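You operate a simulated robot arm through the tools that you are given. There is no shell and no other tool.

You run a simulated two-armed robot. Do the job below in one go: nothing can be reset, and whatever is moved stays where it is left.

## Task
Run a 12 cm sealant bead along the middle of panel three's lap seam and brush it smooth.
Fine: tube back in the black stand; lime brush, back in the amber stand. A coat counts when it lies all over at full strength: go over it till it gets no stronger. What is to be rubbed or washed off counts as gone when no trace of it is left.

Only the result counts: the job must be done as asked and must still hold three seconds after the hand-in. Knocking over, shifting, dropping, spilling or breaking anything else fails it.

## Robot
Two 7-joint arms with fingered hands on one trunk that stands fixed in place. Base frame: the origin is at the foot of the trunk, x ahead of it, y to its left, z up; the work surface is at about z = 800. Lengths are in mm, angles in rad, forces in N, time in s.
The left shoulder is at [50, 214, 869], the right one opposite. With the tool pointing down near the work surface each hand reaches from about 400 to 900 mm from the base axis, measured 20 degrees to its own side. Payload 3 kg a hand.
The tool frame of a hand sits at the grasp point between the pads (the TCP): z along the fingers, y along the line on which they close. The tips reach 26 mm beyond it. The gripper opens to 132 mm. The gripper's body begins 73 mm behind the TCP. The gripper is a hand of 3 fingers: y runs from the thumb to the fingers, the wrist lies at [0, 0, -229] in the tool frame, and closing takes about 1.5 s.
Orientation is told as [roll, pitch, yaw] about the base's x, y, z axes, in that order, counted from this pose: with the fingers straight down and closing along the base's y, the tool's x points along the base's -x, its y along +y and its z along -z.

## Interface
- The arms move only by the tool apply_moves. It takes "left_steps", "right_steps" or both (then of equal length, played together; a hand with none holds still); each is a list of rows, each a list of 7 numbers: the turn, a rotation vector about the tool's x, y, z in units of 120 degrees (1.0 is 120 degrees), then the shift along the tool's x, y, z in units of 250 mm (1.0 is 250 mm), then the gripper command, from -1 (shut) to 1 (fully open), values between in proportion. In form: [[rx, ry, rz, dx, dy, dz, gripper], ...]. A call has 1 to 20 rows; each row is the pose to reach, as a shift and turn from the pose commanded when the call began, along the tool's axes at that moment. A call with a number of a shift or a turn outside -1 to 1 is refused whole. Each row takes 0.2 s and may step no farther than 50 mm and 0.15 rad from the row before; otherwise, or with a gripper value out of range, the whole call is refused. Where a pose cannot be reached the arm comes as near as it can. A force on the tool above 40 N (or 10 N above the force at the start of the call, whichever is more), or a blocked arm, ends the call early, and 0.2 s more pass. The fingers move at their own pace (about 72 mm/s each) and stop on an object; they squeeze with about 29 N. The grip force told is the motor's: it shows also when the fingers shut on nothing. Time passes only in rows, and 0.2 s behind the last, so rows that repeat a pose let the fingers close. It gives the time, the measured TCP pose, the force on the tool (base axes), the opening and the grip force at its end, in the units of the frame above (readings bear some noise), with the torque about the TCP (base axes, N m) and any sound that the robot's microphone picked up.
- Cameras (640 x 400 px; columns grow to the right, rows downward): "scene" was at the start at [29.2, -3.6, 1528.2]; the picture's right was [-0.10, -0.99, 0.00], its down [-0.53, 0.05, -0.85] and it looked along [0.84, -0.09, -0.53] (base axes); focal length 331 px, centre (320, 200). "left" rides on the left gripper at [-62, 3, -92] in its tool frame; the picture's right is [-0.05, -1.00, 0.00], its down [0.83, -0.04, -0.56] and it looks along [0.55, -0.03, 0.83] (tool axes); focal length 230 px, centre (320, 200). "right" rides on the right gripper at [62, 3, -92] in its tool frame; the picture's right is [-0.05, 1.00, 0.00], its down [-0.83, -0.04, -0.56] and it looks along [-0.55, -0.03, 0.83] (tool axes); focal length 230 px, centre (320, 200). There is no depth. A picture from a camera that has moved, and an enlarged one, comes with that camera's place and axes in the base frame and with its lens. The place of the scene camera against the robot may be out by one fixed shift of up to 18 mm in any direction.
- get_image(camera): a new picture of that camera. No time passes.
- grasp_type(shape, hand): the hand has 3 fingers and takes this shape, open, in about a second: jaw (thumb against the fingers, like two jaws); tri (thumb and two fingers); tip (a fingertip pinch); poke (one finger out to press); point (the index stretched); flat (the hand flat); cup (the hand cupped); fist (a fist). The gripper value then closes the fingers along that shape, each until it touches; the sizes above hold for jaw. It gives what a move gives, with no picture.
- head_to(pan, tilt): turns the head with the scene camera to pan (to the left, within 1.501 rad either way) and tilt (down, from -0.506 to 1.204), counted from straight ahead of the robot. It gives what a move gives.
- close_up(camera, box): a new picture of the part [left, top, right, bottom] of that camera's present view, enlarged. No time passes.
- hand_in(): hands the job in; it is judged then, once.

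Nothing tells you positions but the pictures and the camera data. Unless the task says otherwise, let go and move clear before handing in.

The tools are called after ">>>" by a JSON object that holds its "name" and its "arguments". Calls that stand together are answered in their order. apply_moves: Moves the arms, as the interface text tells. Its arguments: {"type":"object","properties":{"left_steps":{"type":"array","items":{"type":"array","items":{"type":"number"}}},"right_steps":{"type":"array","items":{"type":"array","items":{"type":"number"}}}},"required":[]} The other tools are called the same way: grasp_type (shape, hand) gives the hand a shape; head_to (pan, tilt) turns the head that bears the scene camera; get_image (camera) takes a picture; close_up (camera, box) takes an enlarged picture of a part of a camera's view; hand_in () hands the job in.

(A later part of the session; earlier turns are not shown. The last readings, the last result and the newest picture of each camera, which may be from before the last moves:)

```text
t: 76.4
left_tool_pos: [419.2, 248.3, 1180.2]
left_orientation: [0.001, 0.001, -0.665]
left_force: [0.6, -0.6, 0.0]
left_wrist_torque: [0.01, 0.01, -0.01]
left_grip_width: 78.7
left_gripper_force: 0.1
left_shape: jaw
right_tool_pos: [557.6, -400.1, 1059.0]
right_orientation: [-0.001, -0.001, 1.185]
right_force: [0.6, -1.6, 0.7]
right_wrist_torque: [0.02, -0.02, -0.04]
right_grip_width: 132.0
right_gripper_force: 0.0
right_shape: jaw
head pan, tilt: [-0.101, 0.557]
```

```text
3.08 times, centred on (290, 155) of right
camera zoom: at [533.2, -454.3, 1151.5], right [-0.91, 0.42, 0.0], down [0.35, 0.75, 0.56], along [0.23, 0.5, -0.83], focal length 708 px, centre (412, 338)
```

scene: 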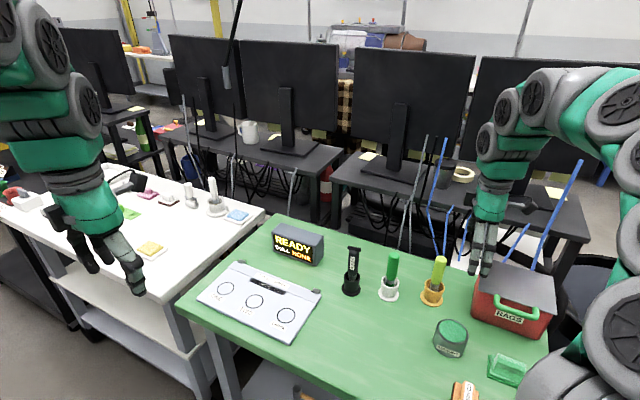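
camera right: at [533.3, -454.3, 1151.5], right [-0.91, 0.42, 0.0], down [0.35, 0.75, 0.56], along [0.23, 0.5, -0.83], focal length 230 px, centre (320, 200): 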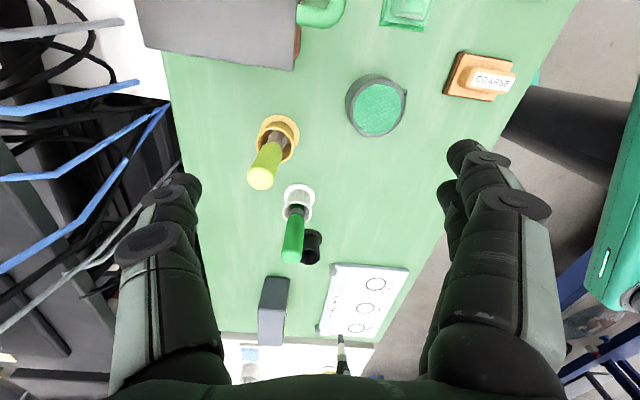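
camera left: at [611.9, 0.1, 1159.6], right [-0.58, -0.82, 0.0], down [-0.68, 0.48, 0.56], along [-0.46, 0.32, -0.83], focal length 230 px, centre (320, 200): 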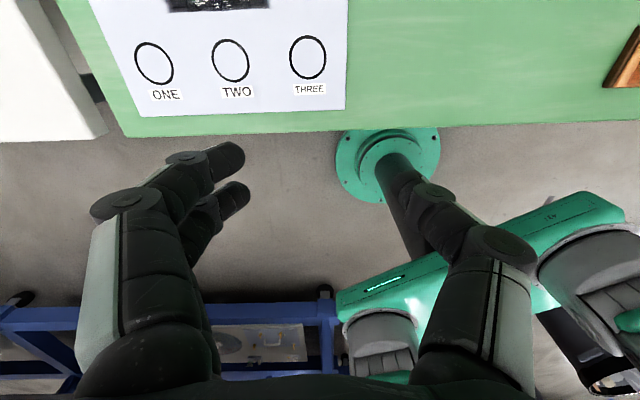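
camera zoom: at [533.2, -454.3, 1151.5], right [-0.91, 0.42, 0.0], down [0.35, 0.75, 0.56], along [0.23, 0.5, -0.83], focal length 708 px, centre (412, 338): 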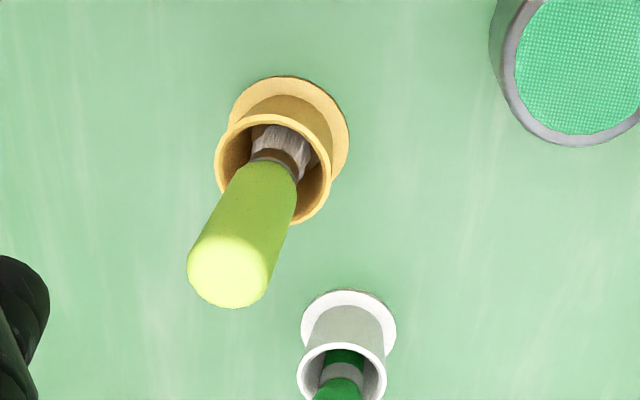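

The tube is back, the bead lies on the seam, and the lime brush stands upright at about (634.5, -380), its top at z≈946. I'll turn the right hand to yaw -34° above it, with the fingers part closed.

>>> {"name": "apply_moves", "arguments": {"right_steps": [[0, 0, 0.065, -0.015, -0.02, 0.015, 0.8], [0, 0, 0.13, -0.029, -0.039, 0.03, 0.6], [0, 0, 0.195, -0.044, -0.059, 0.045, 0.4], [0, 0, 0.26, -0.058, -0.079, 0.06, 0.2], [0, 0, 0.325, -0.073, -0.098, 0.075, 0.2], [0, 0, 0.39, -0.088, -0.118, 0.09, 0.2], [0, 0, 0.455, -0.102, -0.138, 0.105, 0.2], [0, 0, 0.52, -0.117, -0.158, 0.12, 0.2], [0, 0, 0.585, -0.132, -0.177, 0.135, 0.2], [0, 0, 0.65, -0.146, -0.197, 0.15, 0.2], [0, 0, 0.715, -0.161, -0.217, 0.165, 0.2], [0, 0, 0.78, -0.175, -0.236, 0.18, 0.2], [0, 0, 0.85, -0.19, -0.256, 0.196, 0.2], [0, 0, 0.85, -0.19, -0.256, 0.196, 0.2]]}}

>>> {"name": "get_image", "arguments": {"camera": "right"}}

>>> {"name": "get_image", "arguments": {"camera": "scene"}}

```text
t: 79.4
left_tool_pos: [419.7, 248.5, 1180.5]
left_orientation: [0.0, -0.001, -0.666]
left_force: [0.2, -0.2, -0.3]
left_wrist_torque: [-0.01, 0.0, 0.0]
left_grip_width: 78.7
left_gripper_force: 0.0
left_shape: jaw
right_tool_pos: [637.0, -380.6, 1010.2]
right_orientation: [0.0, 0.0, -0.596]
right_force: [0.0, -0.5, -0.2]
right_wrist_torque: [0.05, 0.0, 0.04]
right_grip_width: 79.8
right_gripper_force: 0.0
right_shape: jaw
head pan, tilt: [-0.101, 0.557]
```

```text
taken
camera right: at [588.5, -342.0, 1102.5], right [0.6, 0.8, 0.0], down [0.66, -0.5, 0.56], along [0.44, -0.33, -0.83], focal length 230 px, centre (320, 200)
```

right: 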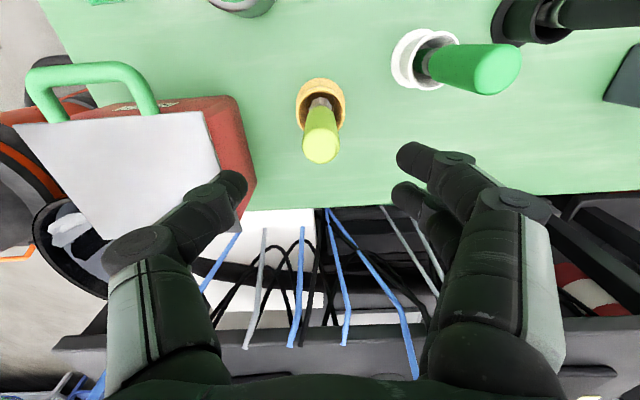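

```text
taken
```

scene: 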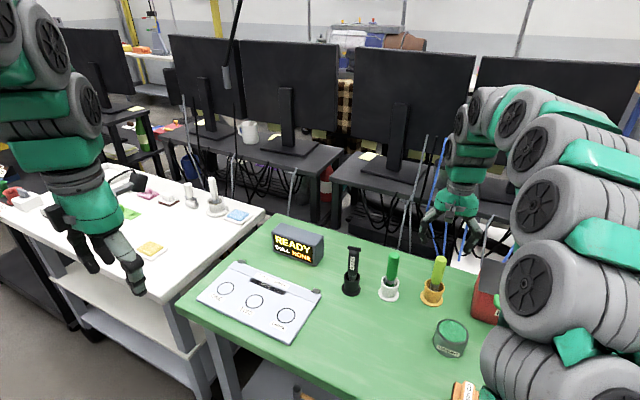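

The right hand is above the lime brush. I'll zoom in to line up exactly.

>>> {"name": "close_up", "arguments": {"camera": "right", "box": [270, 60, 370, 180]}}

>>> {"name": "close_up", "arguments": {"camera": "scene", "box": [400, 170, 500, 310]}}

```text
3.33 times, centred on (320, 120) of right
camera zoom: at [588.5, -342.0, 1102.5], right [0.6, 0.8, 0.0], down [0.66, -0.5, 0.56], along [0.44, -0.33, -0.83], focal length 767 px, centre (320, 467)
```

zoom: 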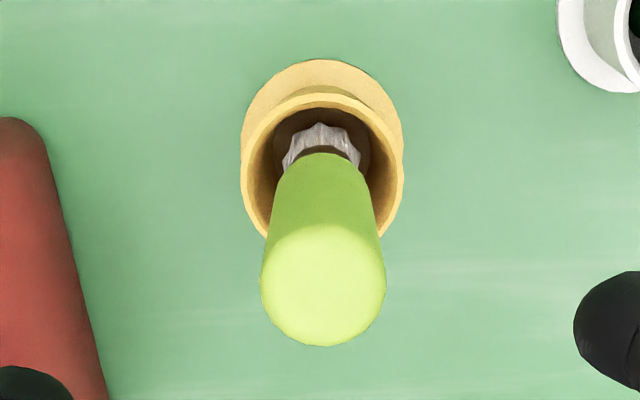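

```text
2.86 times, centred on (450, 240) of scene
camera zoom: at [29.1, -3.6, 1528.2], right [-0.1, -0.99, 0.0], down [-0.53, 0.05, -0.85], along [0.84, -0.09, -0.53], focal length 946 px, centre (-51, 86)
```

zoom: 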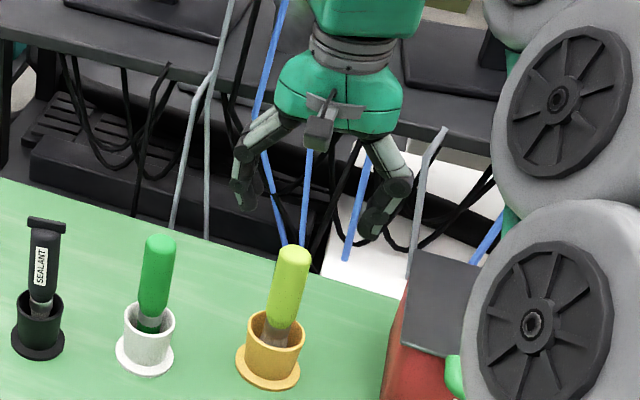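

The brush is centred between the fingers, with about 4 mm to correct. I'll go down around the handle.

>>> {"name": "apply_moves", "arguments": {"right_steps": [[0, 0, 0, 0.008, 0, 0.06, 0.2], [0, 0, 0, 0.016, 0, 0.12, 0.2], [0, 0, 0, 0.016, 0, 0.18, 0.2], [0, 0, 0, 0.016, 0, 0.24, 0.2], [0, 0, 0, 0.016, 0, 0.3, 0.2], [0, 0, 0, 0.016, 0, 0.36, 0.2], [0, 0, 0, 0.016, 0, 0.41, 0.2], [0, 0, 0, 0.016, 0, 0.41, 0.2]]}}

>>> {"name": "get_image", "arguments": {"camera": "right"}}

>>> {"name": "close_up", "arguments": {"camera": "scene", "box": [390, 190, 490, 320]}}

```text
t: 81.2
left_tool_pos: [419.9, 247.4, 1180.0]
left_orientation: [0.0, 0.0, -0.663]
left_force: [0.2, -0.5, -0.3]
left_wrist_torque: [0.0, 0.01, -0.02]
left_grip_width: 78.7
left_gripper_force: 0.1
left_shape: jaw
right_tool_pos: [633.4, -379.5, 907.9]
right_orientation: [0.0, 0.001, -0.592]
right_force: [0.5, 0.2, -0.5]
right_wrist_torque: [-0.01, -0.01, 0.02]
right_grip_width: 79.7
right_gripper_force: 0.1
right_shape: jaw
head pan, tilt: [-0.101, 0.557]
```

```text
taken
camera right: at [584.7, -341.0, 999.8], right [0.6, 0.8, 0.0], down [0.66, -0.5, 0.56], along [0.44, -0.33, -0.83], focal length 230 px, centre (320, 200)
```

right: 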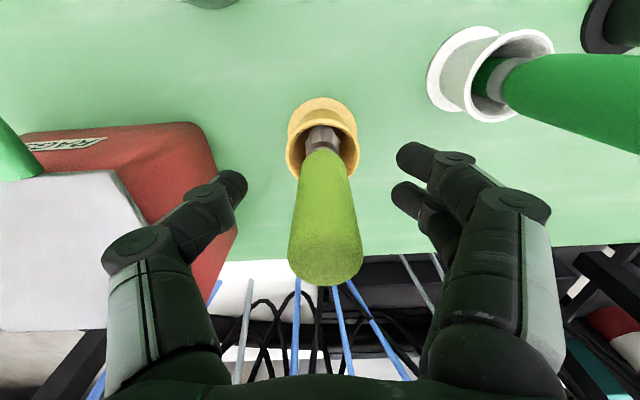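

```text
3.08 times, centred on (440, 255) of scene
camera zoom: at [29.1, -3.6, 1528.2], right [-0.1, -0.99, 0.0], down [-0.53, 0.05, -0.85], along [0.84, -0.09, -0.53], focal length 1018 px, centre (-49, 31)
```

zoom: 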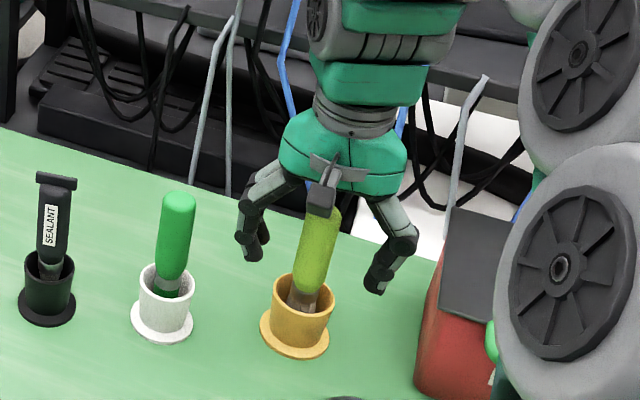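

The handle is centred between the fingers. Closing the right hand.

>>> {"name": "apply_moves", "arguments": {"right_steps": [[0, 0, 0, 0, 0, 0, 0], [0, 0, 0, 0, 0, 0, -0.3], [0, 0, 0, 0, 0, 0, -0.5], [0, 0, 0, 0, 0, 0, -0.7], [0, 0, 0, 0, 0, 0, -1], [0, 0, 0, 0, 0, 0, -1], [0, 0, 0, 0, 0, 0, -1], [0, 0, 0, 0, 0, 0, -1]]}}

>>> {"name": "get_image", "arguments": {"camera": "right"}}

>>> {"name": "close_up", "arguments": {"camera": "scene", "box": [390, 190, 490, 320]}}

```text
t: 83.0
left_tool_pos: [419.2, 246.7, 1180.3]
left_orientation: [0.0, -0.001, -0.663]
left_force: [0.2, -1.1, 0.0]
left_wrist_torque: [-0.04, 0.01, 0.01]
left_grip_width: 78.8
left_gripper_force: 0.0
left_shape: jaw
right_tool_pos: [634.1, -379.4, 907.4]
right_orientation: [0.0, 0.0, -0.594]
right_force: [0.3, -1.3, -0.5]
right_wrist_torque: [0.02, 0.03, -0.01]
right_grip_width: 17.6
right_gripper_force: 29.0
right_shape: jaw
head pan, tilt: [-0.101, 0.557]
```

```text
taken
camera right: at [584.8, -341.0, 1000.1], right [0.6, 0.8, 0.0], down [0.66, -0.5, 0.56], along [0.44, -0.33, -0.83], focal length 230 px, centre (320, 200)
```

right: 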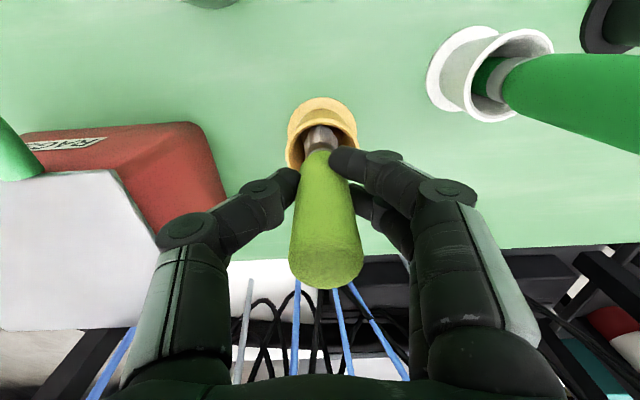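

```text
3.08 times, centred on (440, 255) of scene
camera zoom: at [29.2, -3.6, 1528.2], right [-0.1, -0.99, 0.0], down [-0.53, 0.05, -0.85], along [0.84, -0.09, -0.53], focal length 1018 px, centre (-49, 31)
```

zoom: 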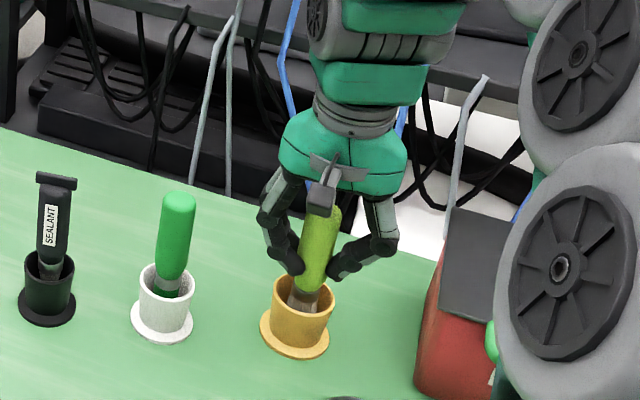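

Gripped at the handle. Lifting the brush straight up out of the amber stand.

>>> {"name": "apply_moves", "arguments": {"right_steps": [[0, 0, 0, 0, 0, -0.03, -1], [0, 0, 0, 0, 0, -0.07, -1], [0, 0, 0, 0, 0, -0.12, -1], [0, 0, 0, 0, 0, -0.17, -1], [0, 0, 0, 0, 0, -0.22, -1], [0, 0, 0, 0, 0, -0.27, -1], [0, 0, 0, 0, 0, -0.32, -1], [0, 0, 0, 0, 0, -0.32, -1]]}}

>>> {"name": "get_image", "arguments": {"camera": "right"}}

>>> {"name": "close_up", "arguments": {"camera": "scene", "box": [390, 170, 490, 320]}}

```text
t: 84.8
left_tool_pos: [420.9, 246.7, 1180.6]
left_orientation: [-0.001, 0.0, -0.663]
left_force: [0.2, 0.1, 0.1]
left_wrist_torque: [0.01, -0.01, 0.0]
left_grip_width: 78.5
left_gripper_force: 0.1
left_shape: jaw
right_tool_pos: [633.9, -378.2, 988.4]
right_orientation: [-0.001, -0.001, -0.593]
right_force: [-0.4, 0.1, -1.4]
right_wrist_torque: [0.01, -0.01, -0.02]
right_grip_width: 17.4
right_gripper_force: 29.1
right_shape: jaw
head pan, tilt: [-0.101, 0.557]
```

```text
taken
camera right: at [584.7, -340.0, 1080.7], right [0.6, 0.8, 0.0], down [0.66, -0.5, 0.56], along [0.44, -0.33, -0.83], focal length 230 px, centre (320, 200)
```

right: 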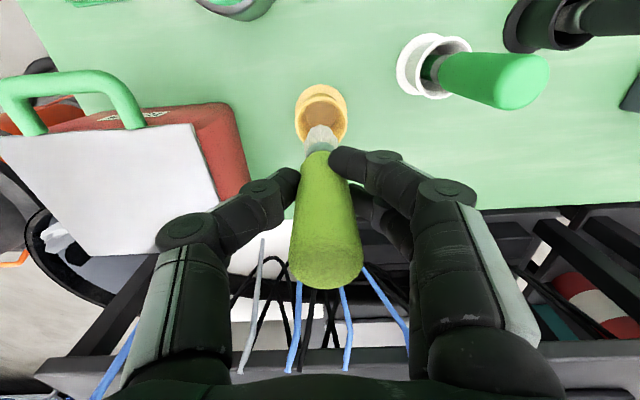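

```text
2.67 times, centred on (440, 245) of scene
camera zoom: at [29.2, -3.6, 1528.2], right [-0.1, -0.99, 0.0], down [-0.53, 0.05, -0.85], along [0.84, -0.09, -0.53], focal length 883 px, centre (0, 80)
```

zoom: 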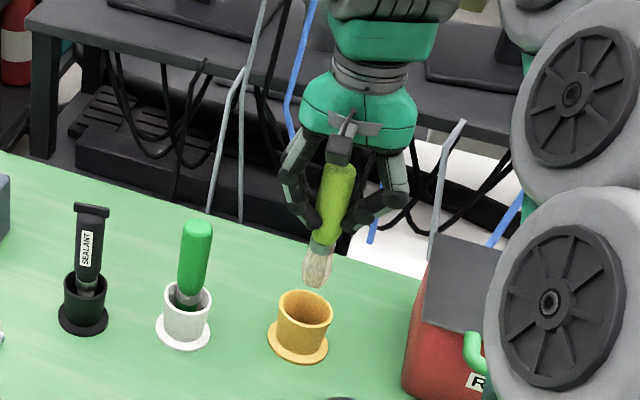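

The brush is out; its bristles end about 112 mm below the grasp point. I'll carry it inward around the other stands toward the panel.

>>> {"name": "apply_moves", "arguments": {"right_steps": [[0, 0, 0, 0.08, 0.01, -0.05, -1], [0, 0, 0, 0.17, 0.025, -0.06, -1], [0, 0, 0, 0.26, 0.037, -0.06, -1], [0, 0, 0, 0.342, 0.049, -0.06, -1], [0, 0, 0, 0.4, 0.14, -0.06, -1], [0, 0, 0, 0.46, 0.24, -0.06, -1], [0, 0, 0, 0.52, 0.34, -0.06, -1], [0, 0, 0, 0.58, 0.44, -0.06, -1], [0, 0, 0, 0.64, 0.54, -0.06, -1], [0, 0, 0, 0.7, 0.64, -0.06, -1], [0, 0, 0, 0.756, 0.734, -0.06, -1], [0, 0, 0, 0.756, 0.734, -0.06, -1]]}}

>>> {"name": "get_image", "arguments": {"camera": "right"}}

>>> {"name": "get_image", "arguments": {"camera": "scene"}}

```text
t: 87.4
left_tool_pos: [419.2, 247.6, 1180.0]
left_orientation: [-0.001, -0.002, -0.662]
left_force: [0.2, 0.2, 0.6]
left_wrist_torque: [0.02, 0.02, 0.0]
left_grip_width: 78.2
left_gripper_force: 0.1
left_shape: jaw
right_tool_pos: [578.8, -121.4, 1005.2]
right_orientation: [0.0, 0.0, -0.593]
right_force: [0.1, 0.1, -0.7]
right_wrist_torque: [-0.01, -0.03, 0.03]
right_grip_width: 17.3
right_gripper_force: 28.7
right_shape: jaw
head pan, tilt: [-0.101, 0.557]
```

```text
taken
camera right: at [529.6, -82.9, 1096.8], right [0.6, 0.8, 0.0], down [0.66, -0.5, 0.55], along [0.44, -0.33, -0.83], focal length 230 px, centre (320, 200)
```

right: 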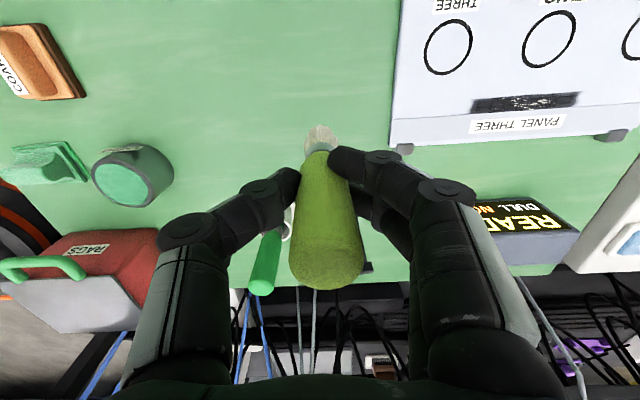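

```text
taken
```

scene: 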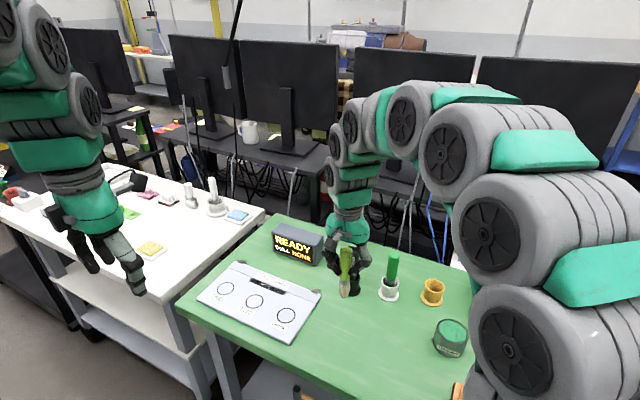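

The way to the panel is free. I'll bring the brush above the bead's right-hand end and down to about 30 mm above it.

>>> {"name": "apply_moves", "arguments": {"right_steps": [[0, 0, 0, -0.008, 0.1, 0, -1], [0, 0, 0, -0.016, 0.2, 0, -1], [0, 0, 0, -0.024, 0.3, 0, -1], [0, 0, 0, -0.032, 0.4, 0.02, -1], [0, 0, 0, -0.04, 0.5, 0.05, -1], [0, 0, 0, -0.048, 0.6, 0.1, -1], [0, 0, 0, -0.056, 0.704, 0.16, -1], [0, 0, 0, -0.056, 0.704, 0.22, -1], [0, 0, 0, -0.056, 0.704, 0.22, -1]]}}

>>> {"name": "get_image", "arguments": {"camera": "right"}}

>>> {"name": "close_up", "arguments": {"camera": "right", "box": [220, 60, 480, 200]}}

>>> {"name": "close_up", "arguments": {"camera": "scene", "box": [190, 190, 340, 340]}}

```text
t: 89.4
left_tool_pos: [420.4, 247.8, 1180.7]
left_orientation: [0.001, 0.001, -0.665]
left_force: [-0.3, 0.5, 1.1]
left_wrist_torque: [-0.01, -0.01, -0.03]
left_grip_width: 78.7
left_gripper_force: 0.1
left_shape: jaw
right_tool_pos: [688.2, 17.9, 948.9]
right_orientation: [0.0, 0.0, -0.595]
right_force: [-0.4, -0.9, -1.4]
right_wrist_torque: [0.02, 0.02, -0.01]
right_grip_width: 17.1
right_gripper_force: 29.1
right_shape: jaw
head pan, tilt: [-0.101, 0.557]
```

```text
taken
camera right: at [640.5, 55.7, 1040.4], right [0.6, 0.8, 0.0], down [0.66, -0.5, 0.56], along [0.44, -0.33, -0.83], focal length 230 px, centre (320, 200)
```

right: 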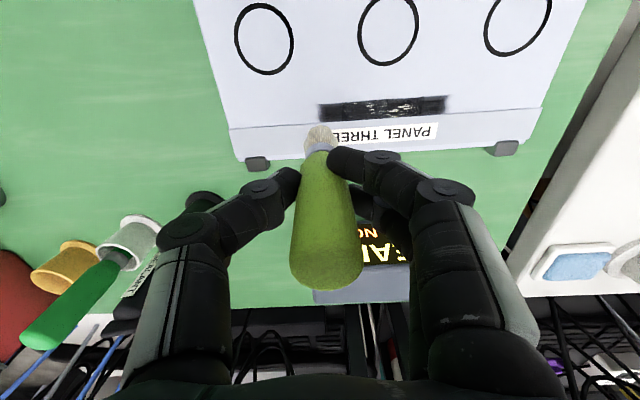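

```text
2.46 times, centred on (350, 130) of right
camera zoom: at [640.5, 55.7, 1040.4], right [0.6, 0.8, 0.0], down [0.66, -0.5, 0.56], along [0.44, -0.33, -0.83], focal length 566 px, centre (246, 372)
```

zoom: 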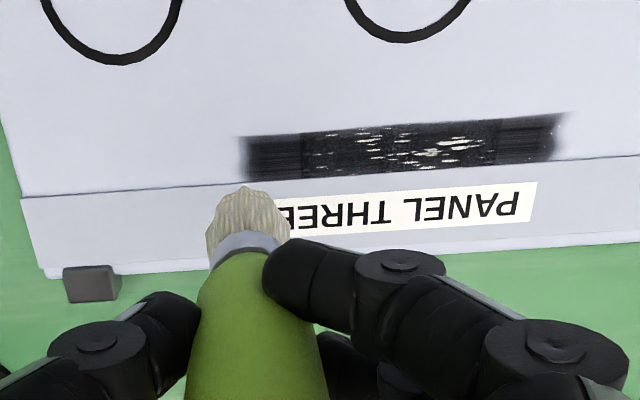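

```text
2.67 times, centred on (265, 265) of scene
camera zoom: at [29.2, -3.6, 1528.2], right [-0.1, -0.99, 0.0], down [-0.53, 0.05, -0.85], along [0.84, -0.09, -0.53], focal length 883 px, centre (467, 27)
```

zoom: 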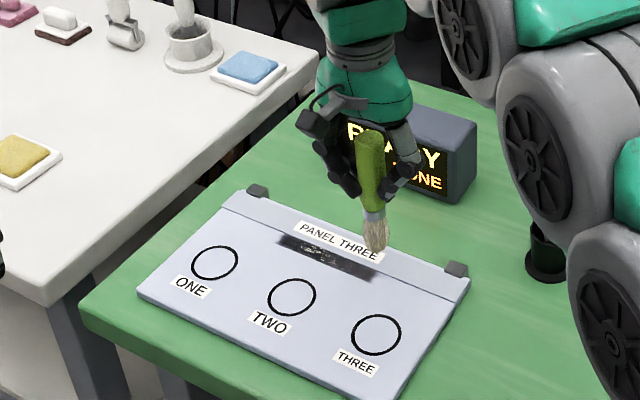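

The full bead is visible from the right camera. I'll lower the brush near the bead's end, then feel for contact.

>>> {"name": "apply_moves", "arguments": {"right_steps": [[0, 0, 0, 0, 0, 0.03, -1], [0, 0, 0, 0, 0, 0.06, -1], [0, 0, 0, 0, 0, 0.08, -1], [0, 0, 0, 0, 0, 0.092, -1], [0, 0, 0, 0, 0, 0.1, -1], [0, 0, 0, 0, 0, 0.1, -1]]}}

>>> {"name": "close_up", "arguments": {"camera": "right", "box": [240, 60, 440, 180]}}

>>> {"name": "close_up", "arguments": {"camera": "scene", "box": [240, 220, 310, 290]}}

```text
t: 90.8
left_tool_pos: [420.5, 247.6, 1180.9]
left_orientation: [-0.002, 0.0, -0.664]
left_force: [-0.2, 0.1, 0.6]
left_wrist_torque: [0.02, 0.02, 0.02]
left_grip_width: 78.8
left_gripper_force: 0.1
left_shape: jaw
right_tool_pos: [690.2, 16.5, 923.2]
right_orientation: [0.0, 0.0, -0.593]
right_force: [-0.4, -0.5, -0.6]
right_wrist_torque: [-0.01, -0.02, 0.01]
right_grip_width: 16.8
right_gripper_force: 29.2
right_shape: jaw
head pan, tilt: [-0.101, 0.557]
```

```text
3.20 times, centred on (340, 120) of right
camera zoom: at [641.0, 55.0, 1015.3], right [0.6, 0.8, 0.0], down [0.66, -0.5, 0.55], along [0.44, -0.33, -0.83], focal length 736 px, centre (256, 456)
```

zoom: 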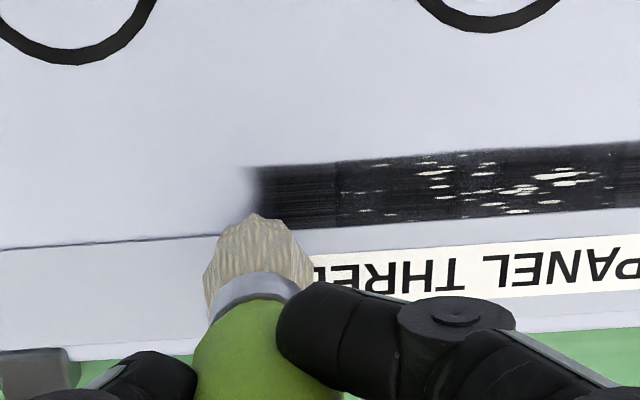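

```text
5.71 times, centred on (275, 255) of scene
camera zoom: at [29.2, -3.6, 1528.2], right [-0.1, -0.99, 0.0], down [-0.53, 0.05, -0.85], along [0.84, -0.09, -0.53], focal length 1892 px, centre (577, -114)
```

zoom: 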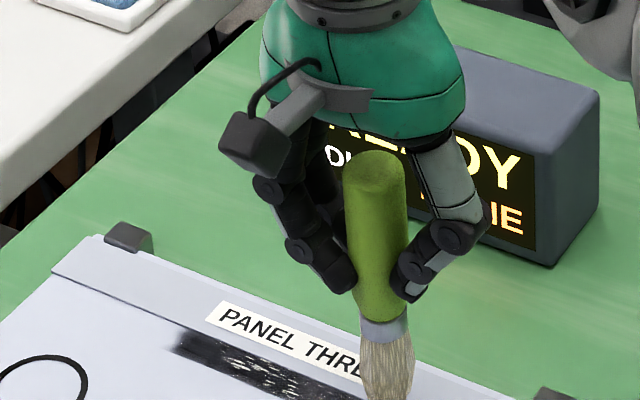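

>>> {"name": "apply_moves", "arguments": {"right_steps": [[0, 0, 0, 0, 0, 0.006, -1], [0, 0, 0, 0, 0, 0.012, -1], [0, 0, 0, 0, 0, 0.018, -1], [0, 0, 0, 0, 0, 0.018, -1]]}}

>>> {"name": "close_up", "arguments": {"camera": "right", "box": [240, 60, 440, 180]}}

>>> {"name": "close_up", "arguments": {"camera": "scene", "box": [240, 235, 310, 305]}}

```text
t: 91.8
left_tool_pos: [419.7, 247.9, 1179.8]
left_orientation: [0.0, 0.0, -0.664]
left_force: [-0.1, -0.2, -0.6]
left_wrist_torque: [0.01, -0.02, -0.01]
left_grip_width: 78.7
left_gripper_force: 0.0
left_shape: jaw
right_tool_pos: [690.2, 16.4, 918.4]
right_orientation: [0.001, 0.0, -0.594]
right_force: [-0.2, -0.3, -0.3]
right_wrist_torque: [-0.02, 0.03, -0.04]
right_grip_width: 17.0
right_gripper_force: 29.4
right_shape: jaw
head pan, tilt: [-0.101, 0.557]
```

```text
3.20 times, centred on (340, 120) of right
camera zoom: at [641.0, 55.0, 1010.9], right [0.6, 0.8, 0.0], down [0.66, -0.5, 0.56], along [0.44, -0.33, -0.83], focal length 736 px, centre (256, 456)
```

zoom: 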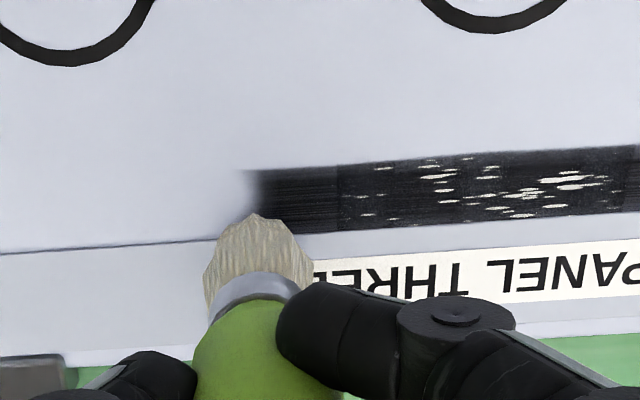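

```text
5.71 times, centred on (275, 270) of scene
camera zoom: at [29.2, -3.6, 1528.2], right [-0.1, -0.99, 0.0], down [-0.53, 0.05, -0.85], along [0.84, -0.09, -0.53], focal length 1892 px, centre (577, -200)
```

zoom: 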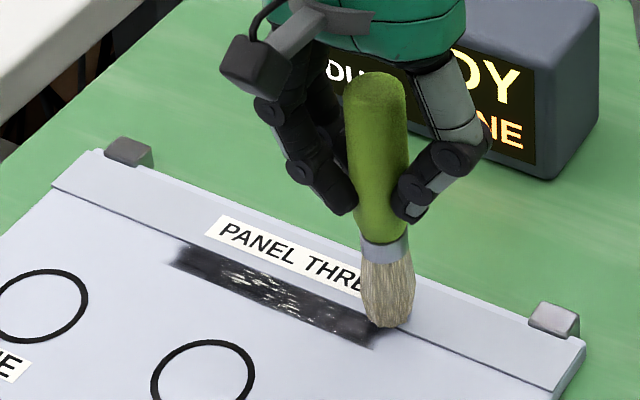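

>>> {"name": "apply_moves", "arguments": {"right_steps": [[0, 0, 0, 0, 0, 0.004, -1], [0, 0, 0, 0, 0, 0.008, -1], [0, 0, 0, 0, 0, 0.012, -1], [0, 0, 0, 0, 0, 0.012, -1]]}}

>>> {"name": "close_up", "arguments": {"camera": "scene", "box": [250, 250, 310, 300]}}

```text
t: 92.8
left_tool_pos: [419.7, 246.7, 1179.9]
left_orientation: [0.001, 0.001, -0.663]
left_force: [0.4, 0.3, 0.4]
left_wrist_torque: [-0.04, -0.01, 0.04]
left_grip_width: 78.6
left_gripper_force: 0.0
left_shape: jaw
right_tool_pos: [689.3, 17.0, 916.0]
right_orientation: [0.0, 0.001, -0.593]
right_force: [-0.5, -0.1, -1.3]
right_wrist_torque: [0.01, 0.03, -0.04]
right_grip_width: 16.8
right_gripper_force: 28.5
right_shape: jaw
head pan, tilt: [-0.101, 0.557]
```

```text
8.00 times, centred on (280, 275) of scene
camera zoom: at [29.2, -3.6, 1528.2], right [-0.1, -0.99, 0.0], down [-0.53, 0.05, -0.85], along [0.84, -0.09, -0.53], focal length 2648 px, centre (640, -400)
```

zoom: 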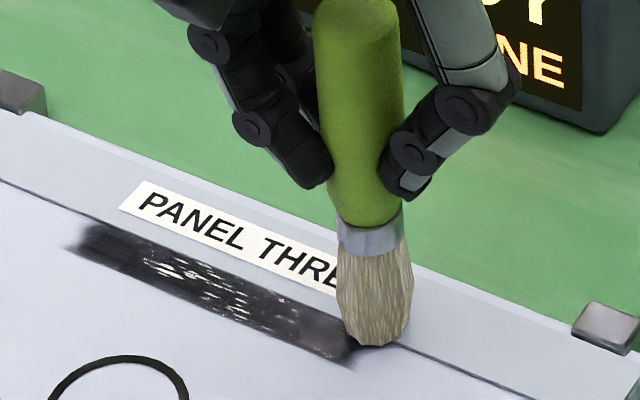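

>>> {"name": "apply_moves", "arguments": {"right_steps": [[0, 0, 0, 0, 0, 0.004, -1], [0, 0, 0, 0, 0, 0.008, -1], [0, 0, 0, 0, 0, 0.012, -1], [0, 0, 0, 0, 0, 0.012, -1]]}}

>>> {"name": "close_up", "arguments": {"camera": "scene", "box": [250, 250, 310, 300]}}

>>> {"name": "close_up", "arguments": {"camera": "right", "box": [240, 60, 440, 180]}}

```text
t: 93.8
left_tool_pos: [420.6, 247.4, 1179.7]
left_orientation: [-0.001, 0.0, -0.664]
left_force: [0.0, -0.1, -0.7]
left_wrist_torque: [-0.01, 0.01, 0.0]
left_grip_width: 78.9
left_gripper_force: 0.0
left_shape: jaw
right_tool_pos: [688.9, 16.9, 913.6]
right_orientation: [0.0, 0.0, -0.592]
right_force: [-0.4, 0.2, 1.6]
right_wrist_torque: [0.01, 0.01, -0.01]
right_grip_width: 17.2
right_gripper_force: 28.8
right_shape: jaw
head pan, tilt: [-0.101, 0.557]
```

```text
8.00 times, centred on (280, 275) of scene
camera zoom: at [29.1, -3.6, 1528.2], right [-0.1, -0.99, 0.0], down [-0.53, 0.05, -0.85], along [0.84, -0.09, -0.53], focal length 2648 px, centre (640, -400)
```

zoom: 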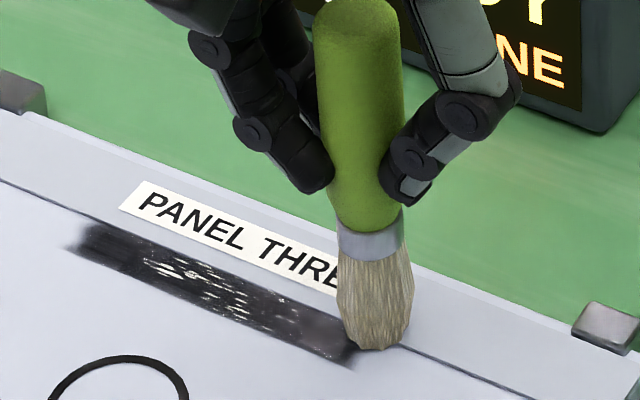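

```text
3.20 times, centred on (340, 120) of right
camera zoom: at [640.7, 55.2, 1005.5], right [0.6, 0.8, 0.0], down [0.66, -0.5, 0.56], along [0.44, -0.33, -0.83], focal length 736 px, centre (256, 456)
```

zoom: 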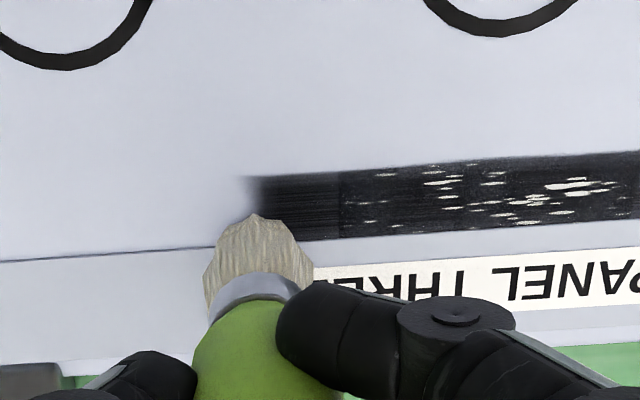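

Contact, about 2-3 N. I'll shift 5 mm onto the bead side and brush slowly along toward the far end.

>>> {"name": "apply_moves", "arguments": {"right_steps": [[0, 0, 0, 0.01, 0, 0.002, -1], [0, 0, 0, 0.02, 0, 0.002, -1], [0, 0, 0, 0.0202, 0.02, 0.002, -1], [0, 0, 0, 0.0203, 0.04, 0.002, -1], [0, 0, 0, 0.0205, 0.06, 0.002, -1], [0, 0, 0, 0.0206, 0.08, 0.002, -1], [0, 0, 0, 0.0208, 0.1, 0.002, -1], [0, 0, 0, 0.021, 0.12, 0.002, -1], [0, 0, 0, 0.0211, 0.14, 0.002, -1], [0, 0, 0, 0.0213, 0.16, 0.002, -1], [0, 0, 0, 0.0214, 0.18, 0.002, -1], [0, 0, 0, 0.0216, 0.2, 0.002, -1], [0, 0, 0, 0.0218, 0.22, 0.002, -1], [0, 0, 0, 0.022, 0.24, 0.002, -1]]}}

>>> {"name": "close_up", "arguments": {"camera": "right", "box": [180, 60, 440, 200]}}

>>> {"name": "close_up", "arguments": {"camera": "scene", "box": [235, 245, 310, 305]}}

```text
t: 96.8
left_tool_pos: [419.6, 246.7, 1179.9]
left_orientation: [0.0, 0.001, -0.666]
left_force: [0.7, 0.0, 0.9]
left_wrist_torque: [-0.03, -0.01, 0.0]
left_grip_width: 78.8
left_gripper_force: 0.1
left_shape: jaw
right_tool_pos: [718.1, 69.1, 912.1]
right_orientation: [-0.001, 0.0, -0.594]
right_force: [-0.9, -2.4, 5.8]
right_wrist_torque: [-0.33, 0.19, 0.0]
right_grip_width: 18.0
right_gripper_force: 29.4
right_shape: jaw
head pan, tilt: [-0.101, 0.557]
```

```text
2.46 times, centred on (310, 130) of right
camera zoom: at [669.5, 107.8, 1003.9], right [0.6, 0.8, 0.0], down [0.66, -0.5, 0.55], along [0.44, -0.33, -0.83], focal length 566 px, centre (345, 372)
```

zoom: 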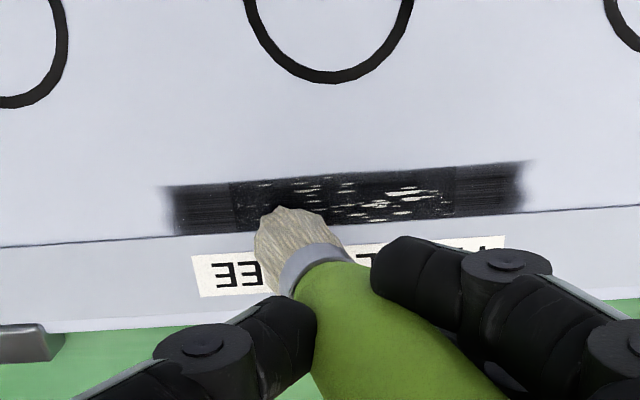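

```text
6.67 times, centred on (272, 275) of scene
camera zoom: at [29.0, -3.6, 1528.2], right [-0.1, -0.99, 0.0], down [-0.53, 0.05, -0.85], along [0.84, -0.09, -0.53], focal length 2207 px, centre (637, -300)
```

zoom: 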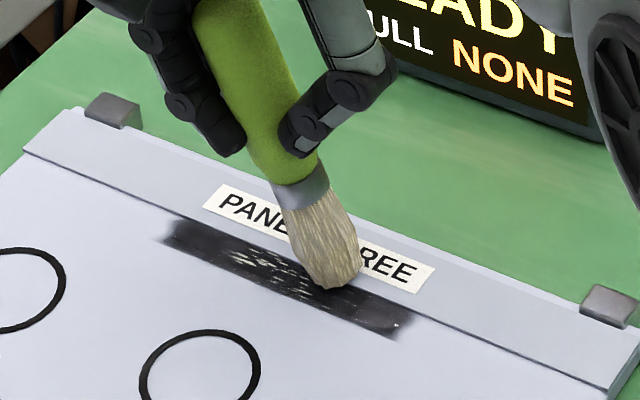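

The brush leans back in the grip from the drag, so I'll lighten it. First a closer look at what the pass did.

>>> {"name": "close_up", "arguments": {"camera": "scene", "box": [245, 272, 290, 300]}}

>>> {"name": "close_up", "arguments": {"camera": "right", "box": [235, 115, 400, 165]}}

```text
14.22 times, centred on (268, 286) of scene
camera zoom: at [29.0, -3.6, 1528.2], right [-0.1, -0.99, 0.0], down [-0.53, 0.05, -0.85], along [0.84, -0.09, -0.53], focal length 4708 px, centre (1067, -1023)
```

zoom: 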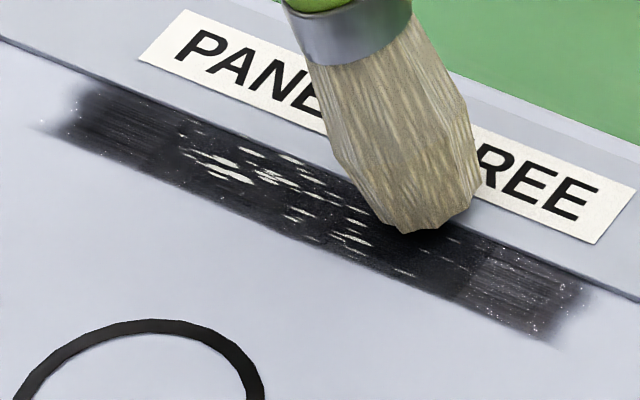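

```text
3.88 times, centred on (318, 140) of right
camera zoom: at [669.5, 107.8, 1003.9], right [0.6, 0.8, 0.0], down [0.66, -0.5, 0.55], along [0.44, -0.33, -0.83], focal length 892 px, centre (330, 433)
```

zoom: 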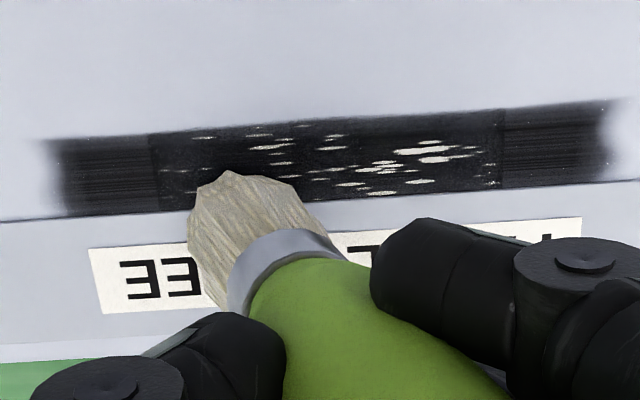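

No visible smoothing yet; the brush leaned 11° because I press a little too deep. I'll raise 1 mm and draw back the other way, which also lets the far end stay within reach.

>>> {"name": "apply_moves", "arguments": {"right_steps": [[0, 0, 0, 0, 0, -0.004, -1], [0, 0, 0, 0, -0.016, -0.005, -1], [0, 0, 0, 0, -0.032, -0.006, -1], [0, 0, 0, 0, -0.048, -0.006, -1], [0, 0, 0, 0, -0.064, -0.006, -1], [0, 0, 0, 0, -0.08, -0.006, -1], [0, 0, 0, 0, -0.1, -0.006, -1], [0, 0, 0, 0, -0.12, -0.006, -1], [0, 0, 0, 0, -0.14, -0.006, -1], [0, 0, 0, 0, -0.16, -0.006, -1]]}}

>>> {"name": "close_up", "arguments": {"camera": "right", "box": [230, 80, 490, 220]}}

>>> {"name": "close_up", "arguments": {"camera": "scene", "box": [235, 235, 310, 305]}}

```text
t: 99.0
left_tool_pos: [420.8, 248.2, 1180.7]
left_orientation: [-0.002, 0.001, -0.663]
left_force: [0.1, -1.6, 0.2]
left_wrist_torque: [-0.02, 0.0, -0.01]
left_grip_width: 78.7
left_gripper_force: 0.0
left_shape: jaw
right_tool_pos: [694.3, 37.4, 913.1]
right_orientation: [0.001, 0.0, -0.595]
right_force: [-0.1, -0.4, -0.3]
right_wrist_torque: [0.02, 0.0, -0.01]
right_grip_width: 17.8
right_gripper_force: 28.5
right_shape: jaw
head pan, tilt: [-0.101, 0.557]
```

```text
2.46 times, centred on (360, 150) of right
camera zoom: at [646.7, 75.5, 1005.6], right [0.6, 0.8, 0.0], down [0.66, -0.5, 0.56], along [0.44, -0.33, -0.83], focal length 566 px, centre (222, 323)
```

zoom: 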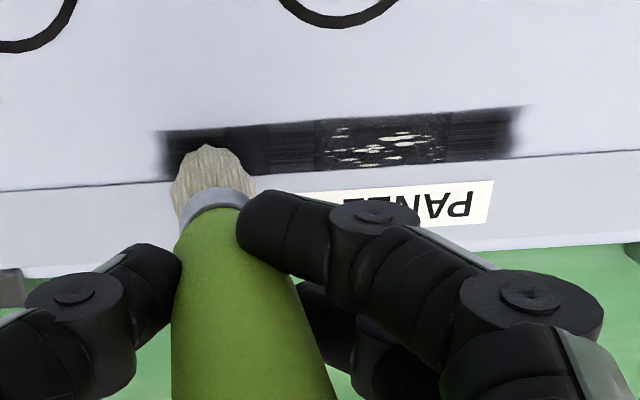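

```text
5.71 times, centred on (272, 270) of scene
camera zoom: at [29.1, -3.6, 1528.2], right [-0.1, -0.99, 0.0], down [-0.53, 0.05, -0.85], along [0.84, -0.09, -0.53], focal length 1892 px, centre (591, -200)
```

zoom: 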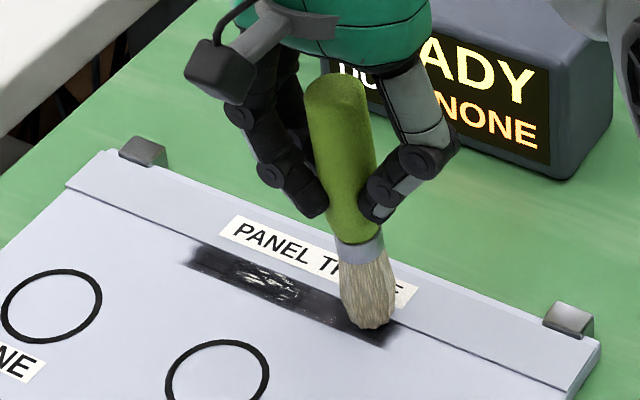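

Brushing works: the flecks vanish where the brush has passed. Now I'll lift, go to the far end, and stroke back from there.

>>> {"name": "apply_moves", "arguments": {"right_steps": [[0, 0, 0, 0, 0, -0.04, -1], [0, 0, 0, 0.0006, 0.08, -0.04, -1], [0, 0, 0, 0.0013, 0.16, -0.04, -1], [0, 0, 0, 0.0019, 0.24, -0.04, -1], [0, 0, 0, 0.0026, 0.32, -0.04, -1], [0, 0, 0, 0.0032, 0.4, -0.04, -1], [0, 0, 0, 0.0032, 0.4, -0.02, -1], [0, 0, 0, 0.0032, 0.4, 0.0, -1]]}}

>>> {"name": "close_up", "arguments": {"camera": "right", "box": [150, 80, 410, 220]}}

>>> {"name": "close_up", "arguments": {"camera": "scene", "box": [225, 235, 310, 305]}}

```text
t: 100.8
left_tool_pos: [420.6, 248.0, 1179.7]
left_orientation: [0.0, 0.0, -0.664]
left_force: [0.1, -0.3, 0.0]
left_wrist_torque: [0.02, 0.0, -0.02]
left_grip_width: 78.6
left_gripper_force: 0.2
left_shape: jaw
right_tool_pos: [751.9, 119.6, 913.6]
right_orientation: [0.0, 0.001, -0.594]
right_force: [0.3, -0.1, -1.5]
right_wrist_torque: [0.0, 0.07, -0.01]
right_grip_width: 17.3
right_gripper_force: 28.9
right_shape: jaw
head pan, tilt: [-0.101, 0.557]
```

```text
2.46 times, centred on (280, 150) of right
camera zoom: at [702.9, 157.7, 1005.7], right [0.6, 0.8, 0.0], down [0.66, -0.5, 0.56], along [0.44, -0.33, -0.83], focal length 566 px, centre (418, 323)
```

zoom: 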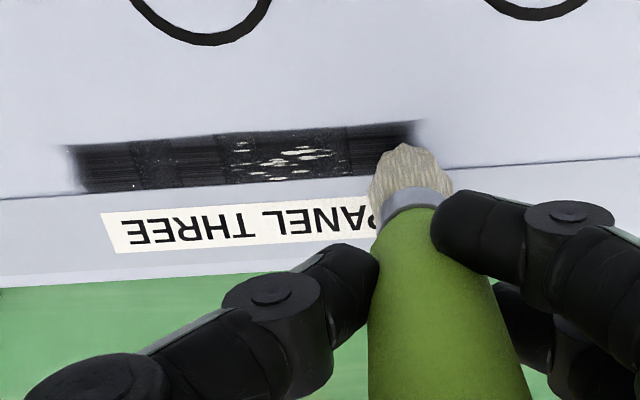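

```text
5.71 times, centred on (268, 270) of scene
camera zoom: at [29.2, -3.6, 1528.2], right [-0.1, -0.99, 0.0], down [-0.53, 0.05, -0.85], along [0.84, -0.09, -0.53], focal length 1892 px, centre (620, -200)
```

zoom: 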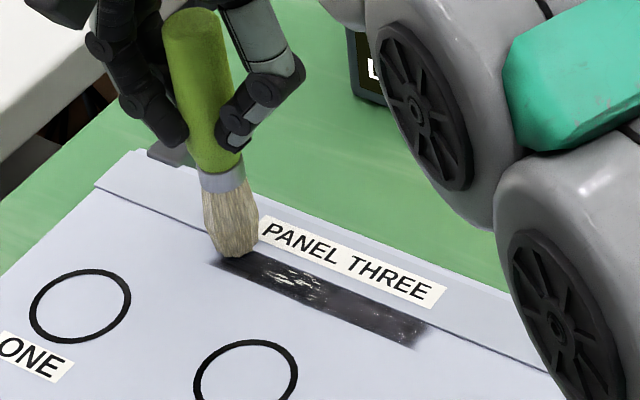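

The far end is in reach. Now a stroke back along the whole bead with light pressure.

>>> {"name": "apply_moves", "arguments": {"right_steps": [[0, 0, 0, 0, 0, 0.004, -1], [0, 0, 0, 0, 0, 0.006, -1], [0, 0, 0, -0.0002, -0.02, 0.006, -1], [0, 0, 0, -0.0003, -0.04, 0.006, -1], [0, 0, 0, -0.0005, -0.06, 0.006, -1], [0, 0, 0, -0.0006, -0.08, 0.006, -1], [0, 0, 0, -0.0008, -0.1, 0.006, -1], [0, 0, 0, -0.001, -0.125, 0.006, -1], [0, 0, 0, -0.0012, -0.15, 0.006, -1], [0, 0, 0, -0.0014, -0.175, 0.006, -1], [0, 0, 0, -0.0016, -0.2, 0.006, -1], [0, 0, 0, -0.0018, -0.225, 0.006, -1], [0, 0, 0, -0.002, -0.25, 0.006, -1]]}}

>>> {"name": "close_up", "arguments": {"camera": "right", "box": [190, 80, 450, 220]}}

>>> {"name": "close_up", "arguments": {"camera": "scene", "box": [235, 235, 310, 305]}}

```text
t: 103.6
left_tool_pos: [420.3, 247.9, 1180.7]
left_orientation: [-0.001, 0.001, -0.665]
left_force: [0.3, -0.4, 0.3]
left_wrist_torque: [0.02, 0.01, 0.01]
left_grip_width: 78.8
left_gripper_force: 0.1
left_shape: jaw
right_tool_pos: [716.2, 68.8, 912.0]
right_orientation: [-0.001, -0.001, -0.593]
right_force: [0.2, 0.5, 4.7]
right_wrist_torque: [0.01, -0.07, 0.01]
right_grip_width: 17.6
right_gripper_force: 29.0
right_shape: jaw
head pan, tilt: [-0.101, 0.557]
```

```text
2.46 times, centred on (320, 150) of right
camera zoom: at [667.2, 106.5, 1004.4], right [0.6, 0.8, 0.0], down [0.66, -0.5, 0.56], along [0.44, -0.33, -0.83], focal length 566 px, centre (320, 323)
```

zoom: 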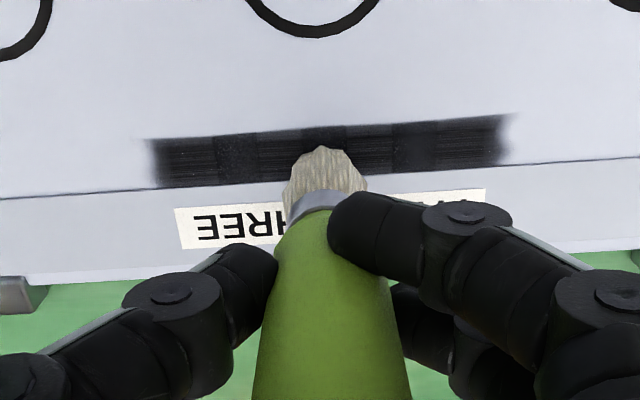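

```text
5.71 times, centred on (272, 270) of scene
camera zoom: at [29.1, -3.6, 1528.2], right [-0.1, -0.99, 0.0], down [-0.53, 0.05, -0.85], along [0.84, -0.09, -0.53], focal length 1892 px, centre (591, -200)
```

zoom: 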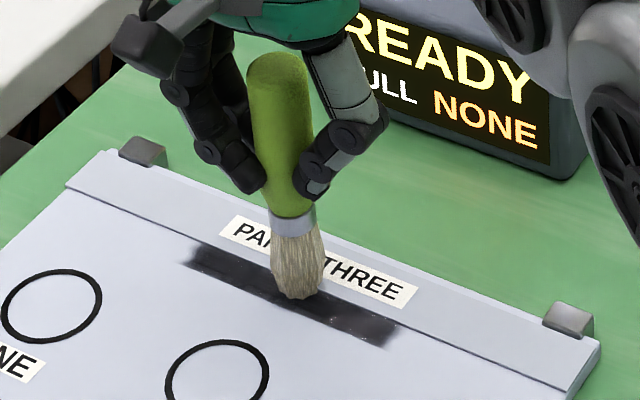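

The flecks are gone from the whole far half and the brush stands straight. Continuing the stroke to the near end.

>>> {"name": "apply_moves", "arguments": {"right_steps": [[0, 0, 0, -0.0002, -0.025, 0, -1], [0, 0, 0, -0.0004, -0.05, 0, -1], [0, 0, 0, -0.0006, -0.075, 0, -1], [0, 0, 0, -0.0008, -0.1, 0, -1], [0, 0, 0, -0.001, -0.125, 0, -1], [0, 0, 0, -0.0012, -0.15, 0, -1], [0, 0, 0, -0.0014, -0.175, 0, -1], [0, 0, 0, -0.0016, -0.2, 0, -1], [0, 0, 0, -0.0018, -0.225, 0, -1], [0, 0, 0, -0.002, -0.25, 0, -1], [0, 0, 0, -0.0021, -0.27, 0, -1]]}}

>>> {"name": "close_up", "arguments": {"camera": "right", "box": [230, 80, 490, 220]}}

>>> {"name": "close_up", "arguments": {"camera": "scene", "box": [245, 272, 290, 300]}}

```text
t: 106.0
left_tool_pos: [420.1, 247.1, 1179.1]
left_orientation: [-0.001, 0.001, -0.664]
left_force: [0.0, -0.2, -0.1]
left_wrist_torque: [-0.01, -0.02, -0.01]
left_grip_width: 78.6
left_gripper_force: 0.1
left_shape: jaw
right_tool_pos: [679.6, 11.1, 912.1]
right_orientation: [0.0, -0.002, -0.594]
right_force: [1.7, 0.7, 3.2]
right_wrist_torque: [0.06, -0.07, 0.03]
right_grip_width: 17.6
right_gripper_force: 28.3
right_shape: jaw
head pan, tilt: [-0.101, 0.557]
```

```text
2.46 times, centred on (360, 150) of right
camera zoom: at [630.5, 50.1, 1004.5], right [0.6, 0.8, 0.0], down [0.66, -0.5, 0.56], along [0.44, -0.33, -0.83], focal length 566 px, centre (222, 323)
```

zoom: 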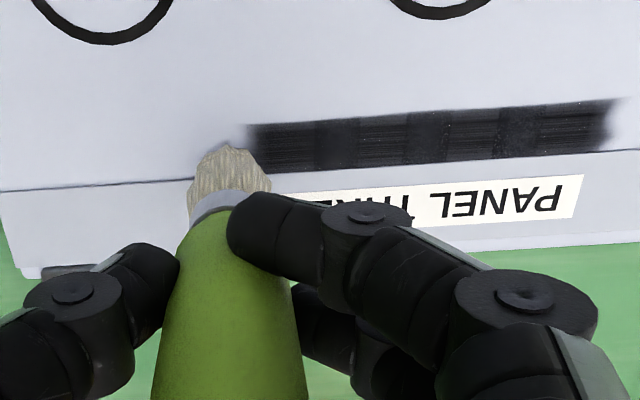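

```text
14.22 times, centred on (268, 286) of scene
camera zoom: at [29.1, -3.6, 1528.2], right [-0.1, -0.99, 0.0], down [-0.53, 0.05, -0.85], along [0.84, -0.09, -0.53], focal length 4708 px, centre (1067, -1023)
```

zoom: 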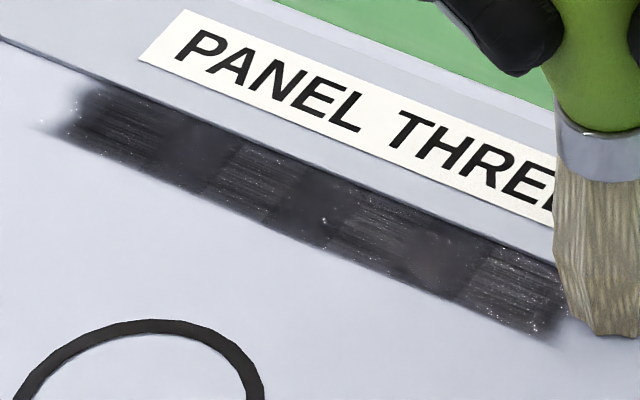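

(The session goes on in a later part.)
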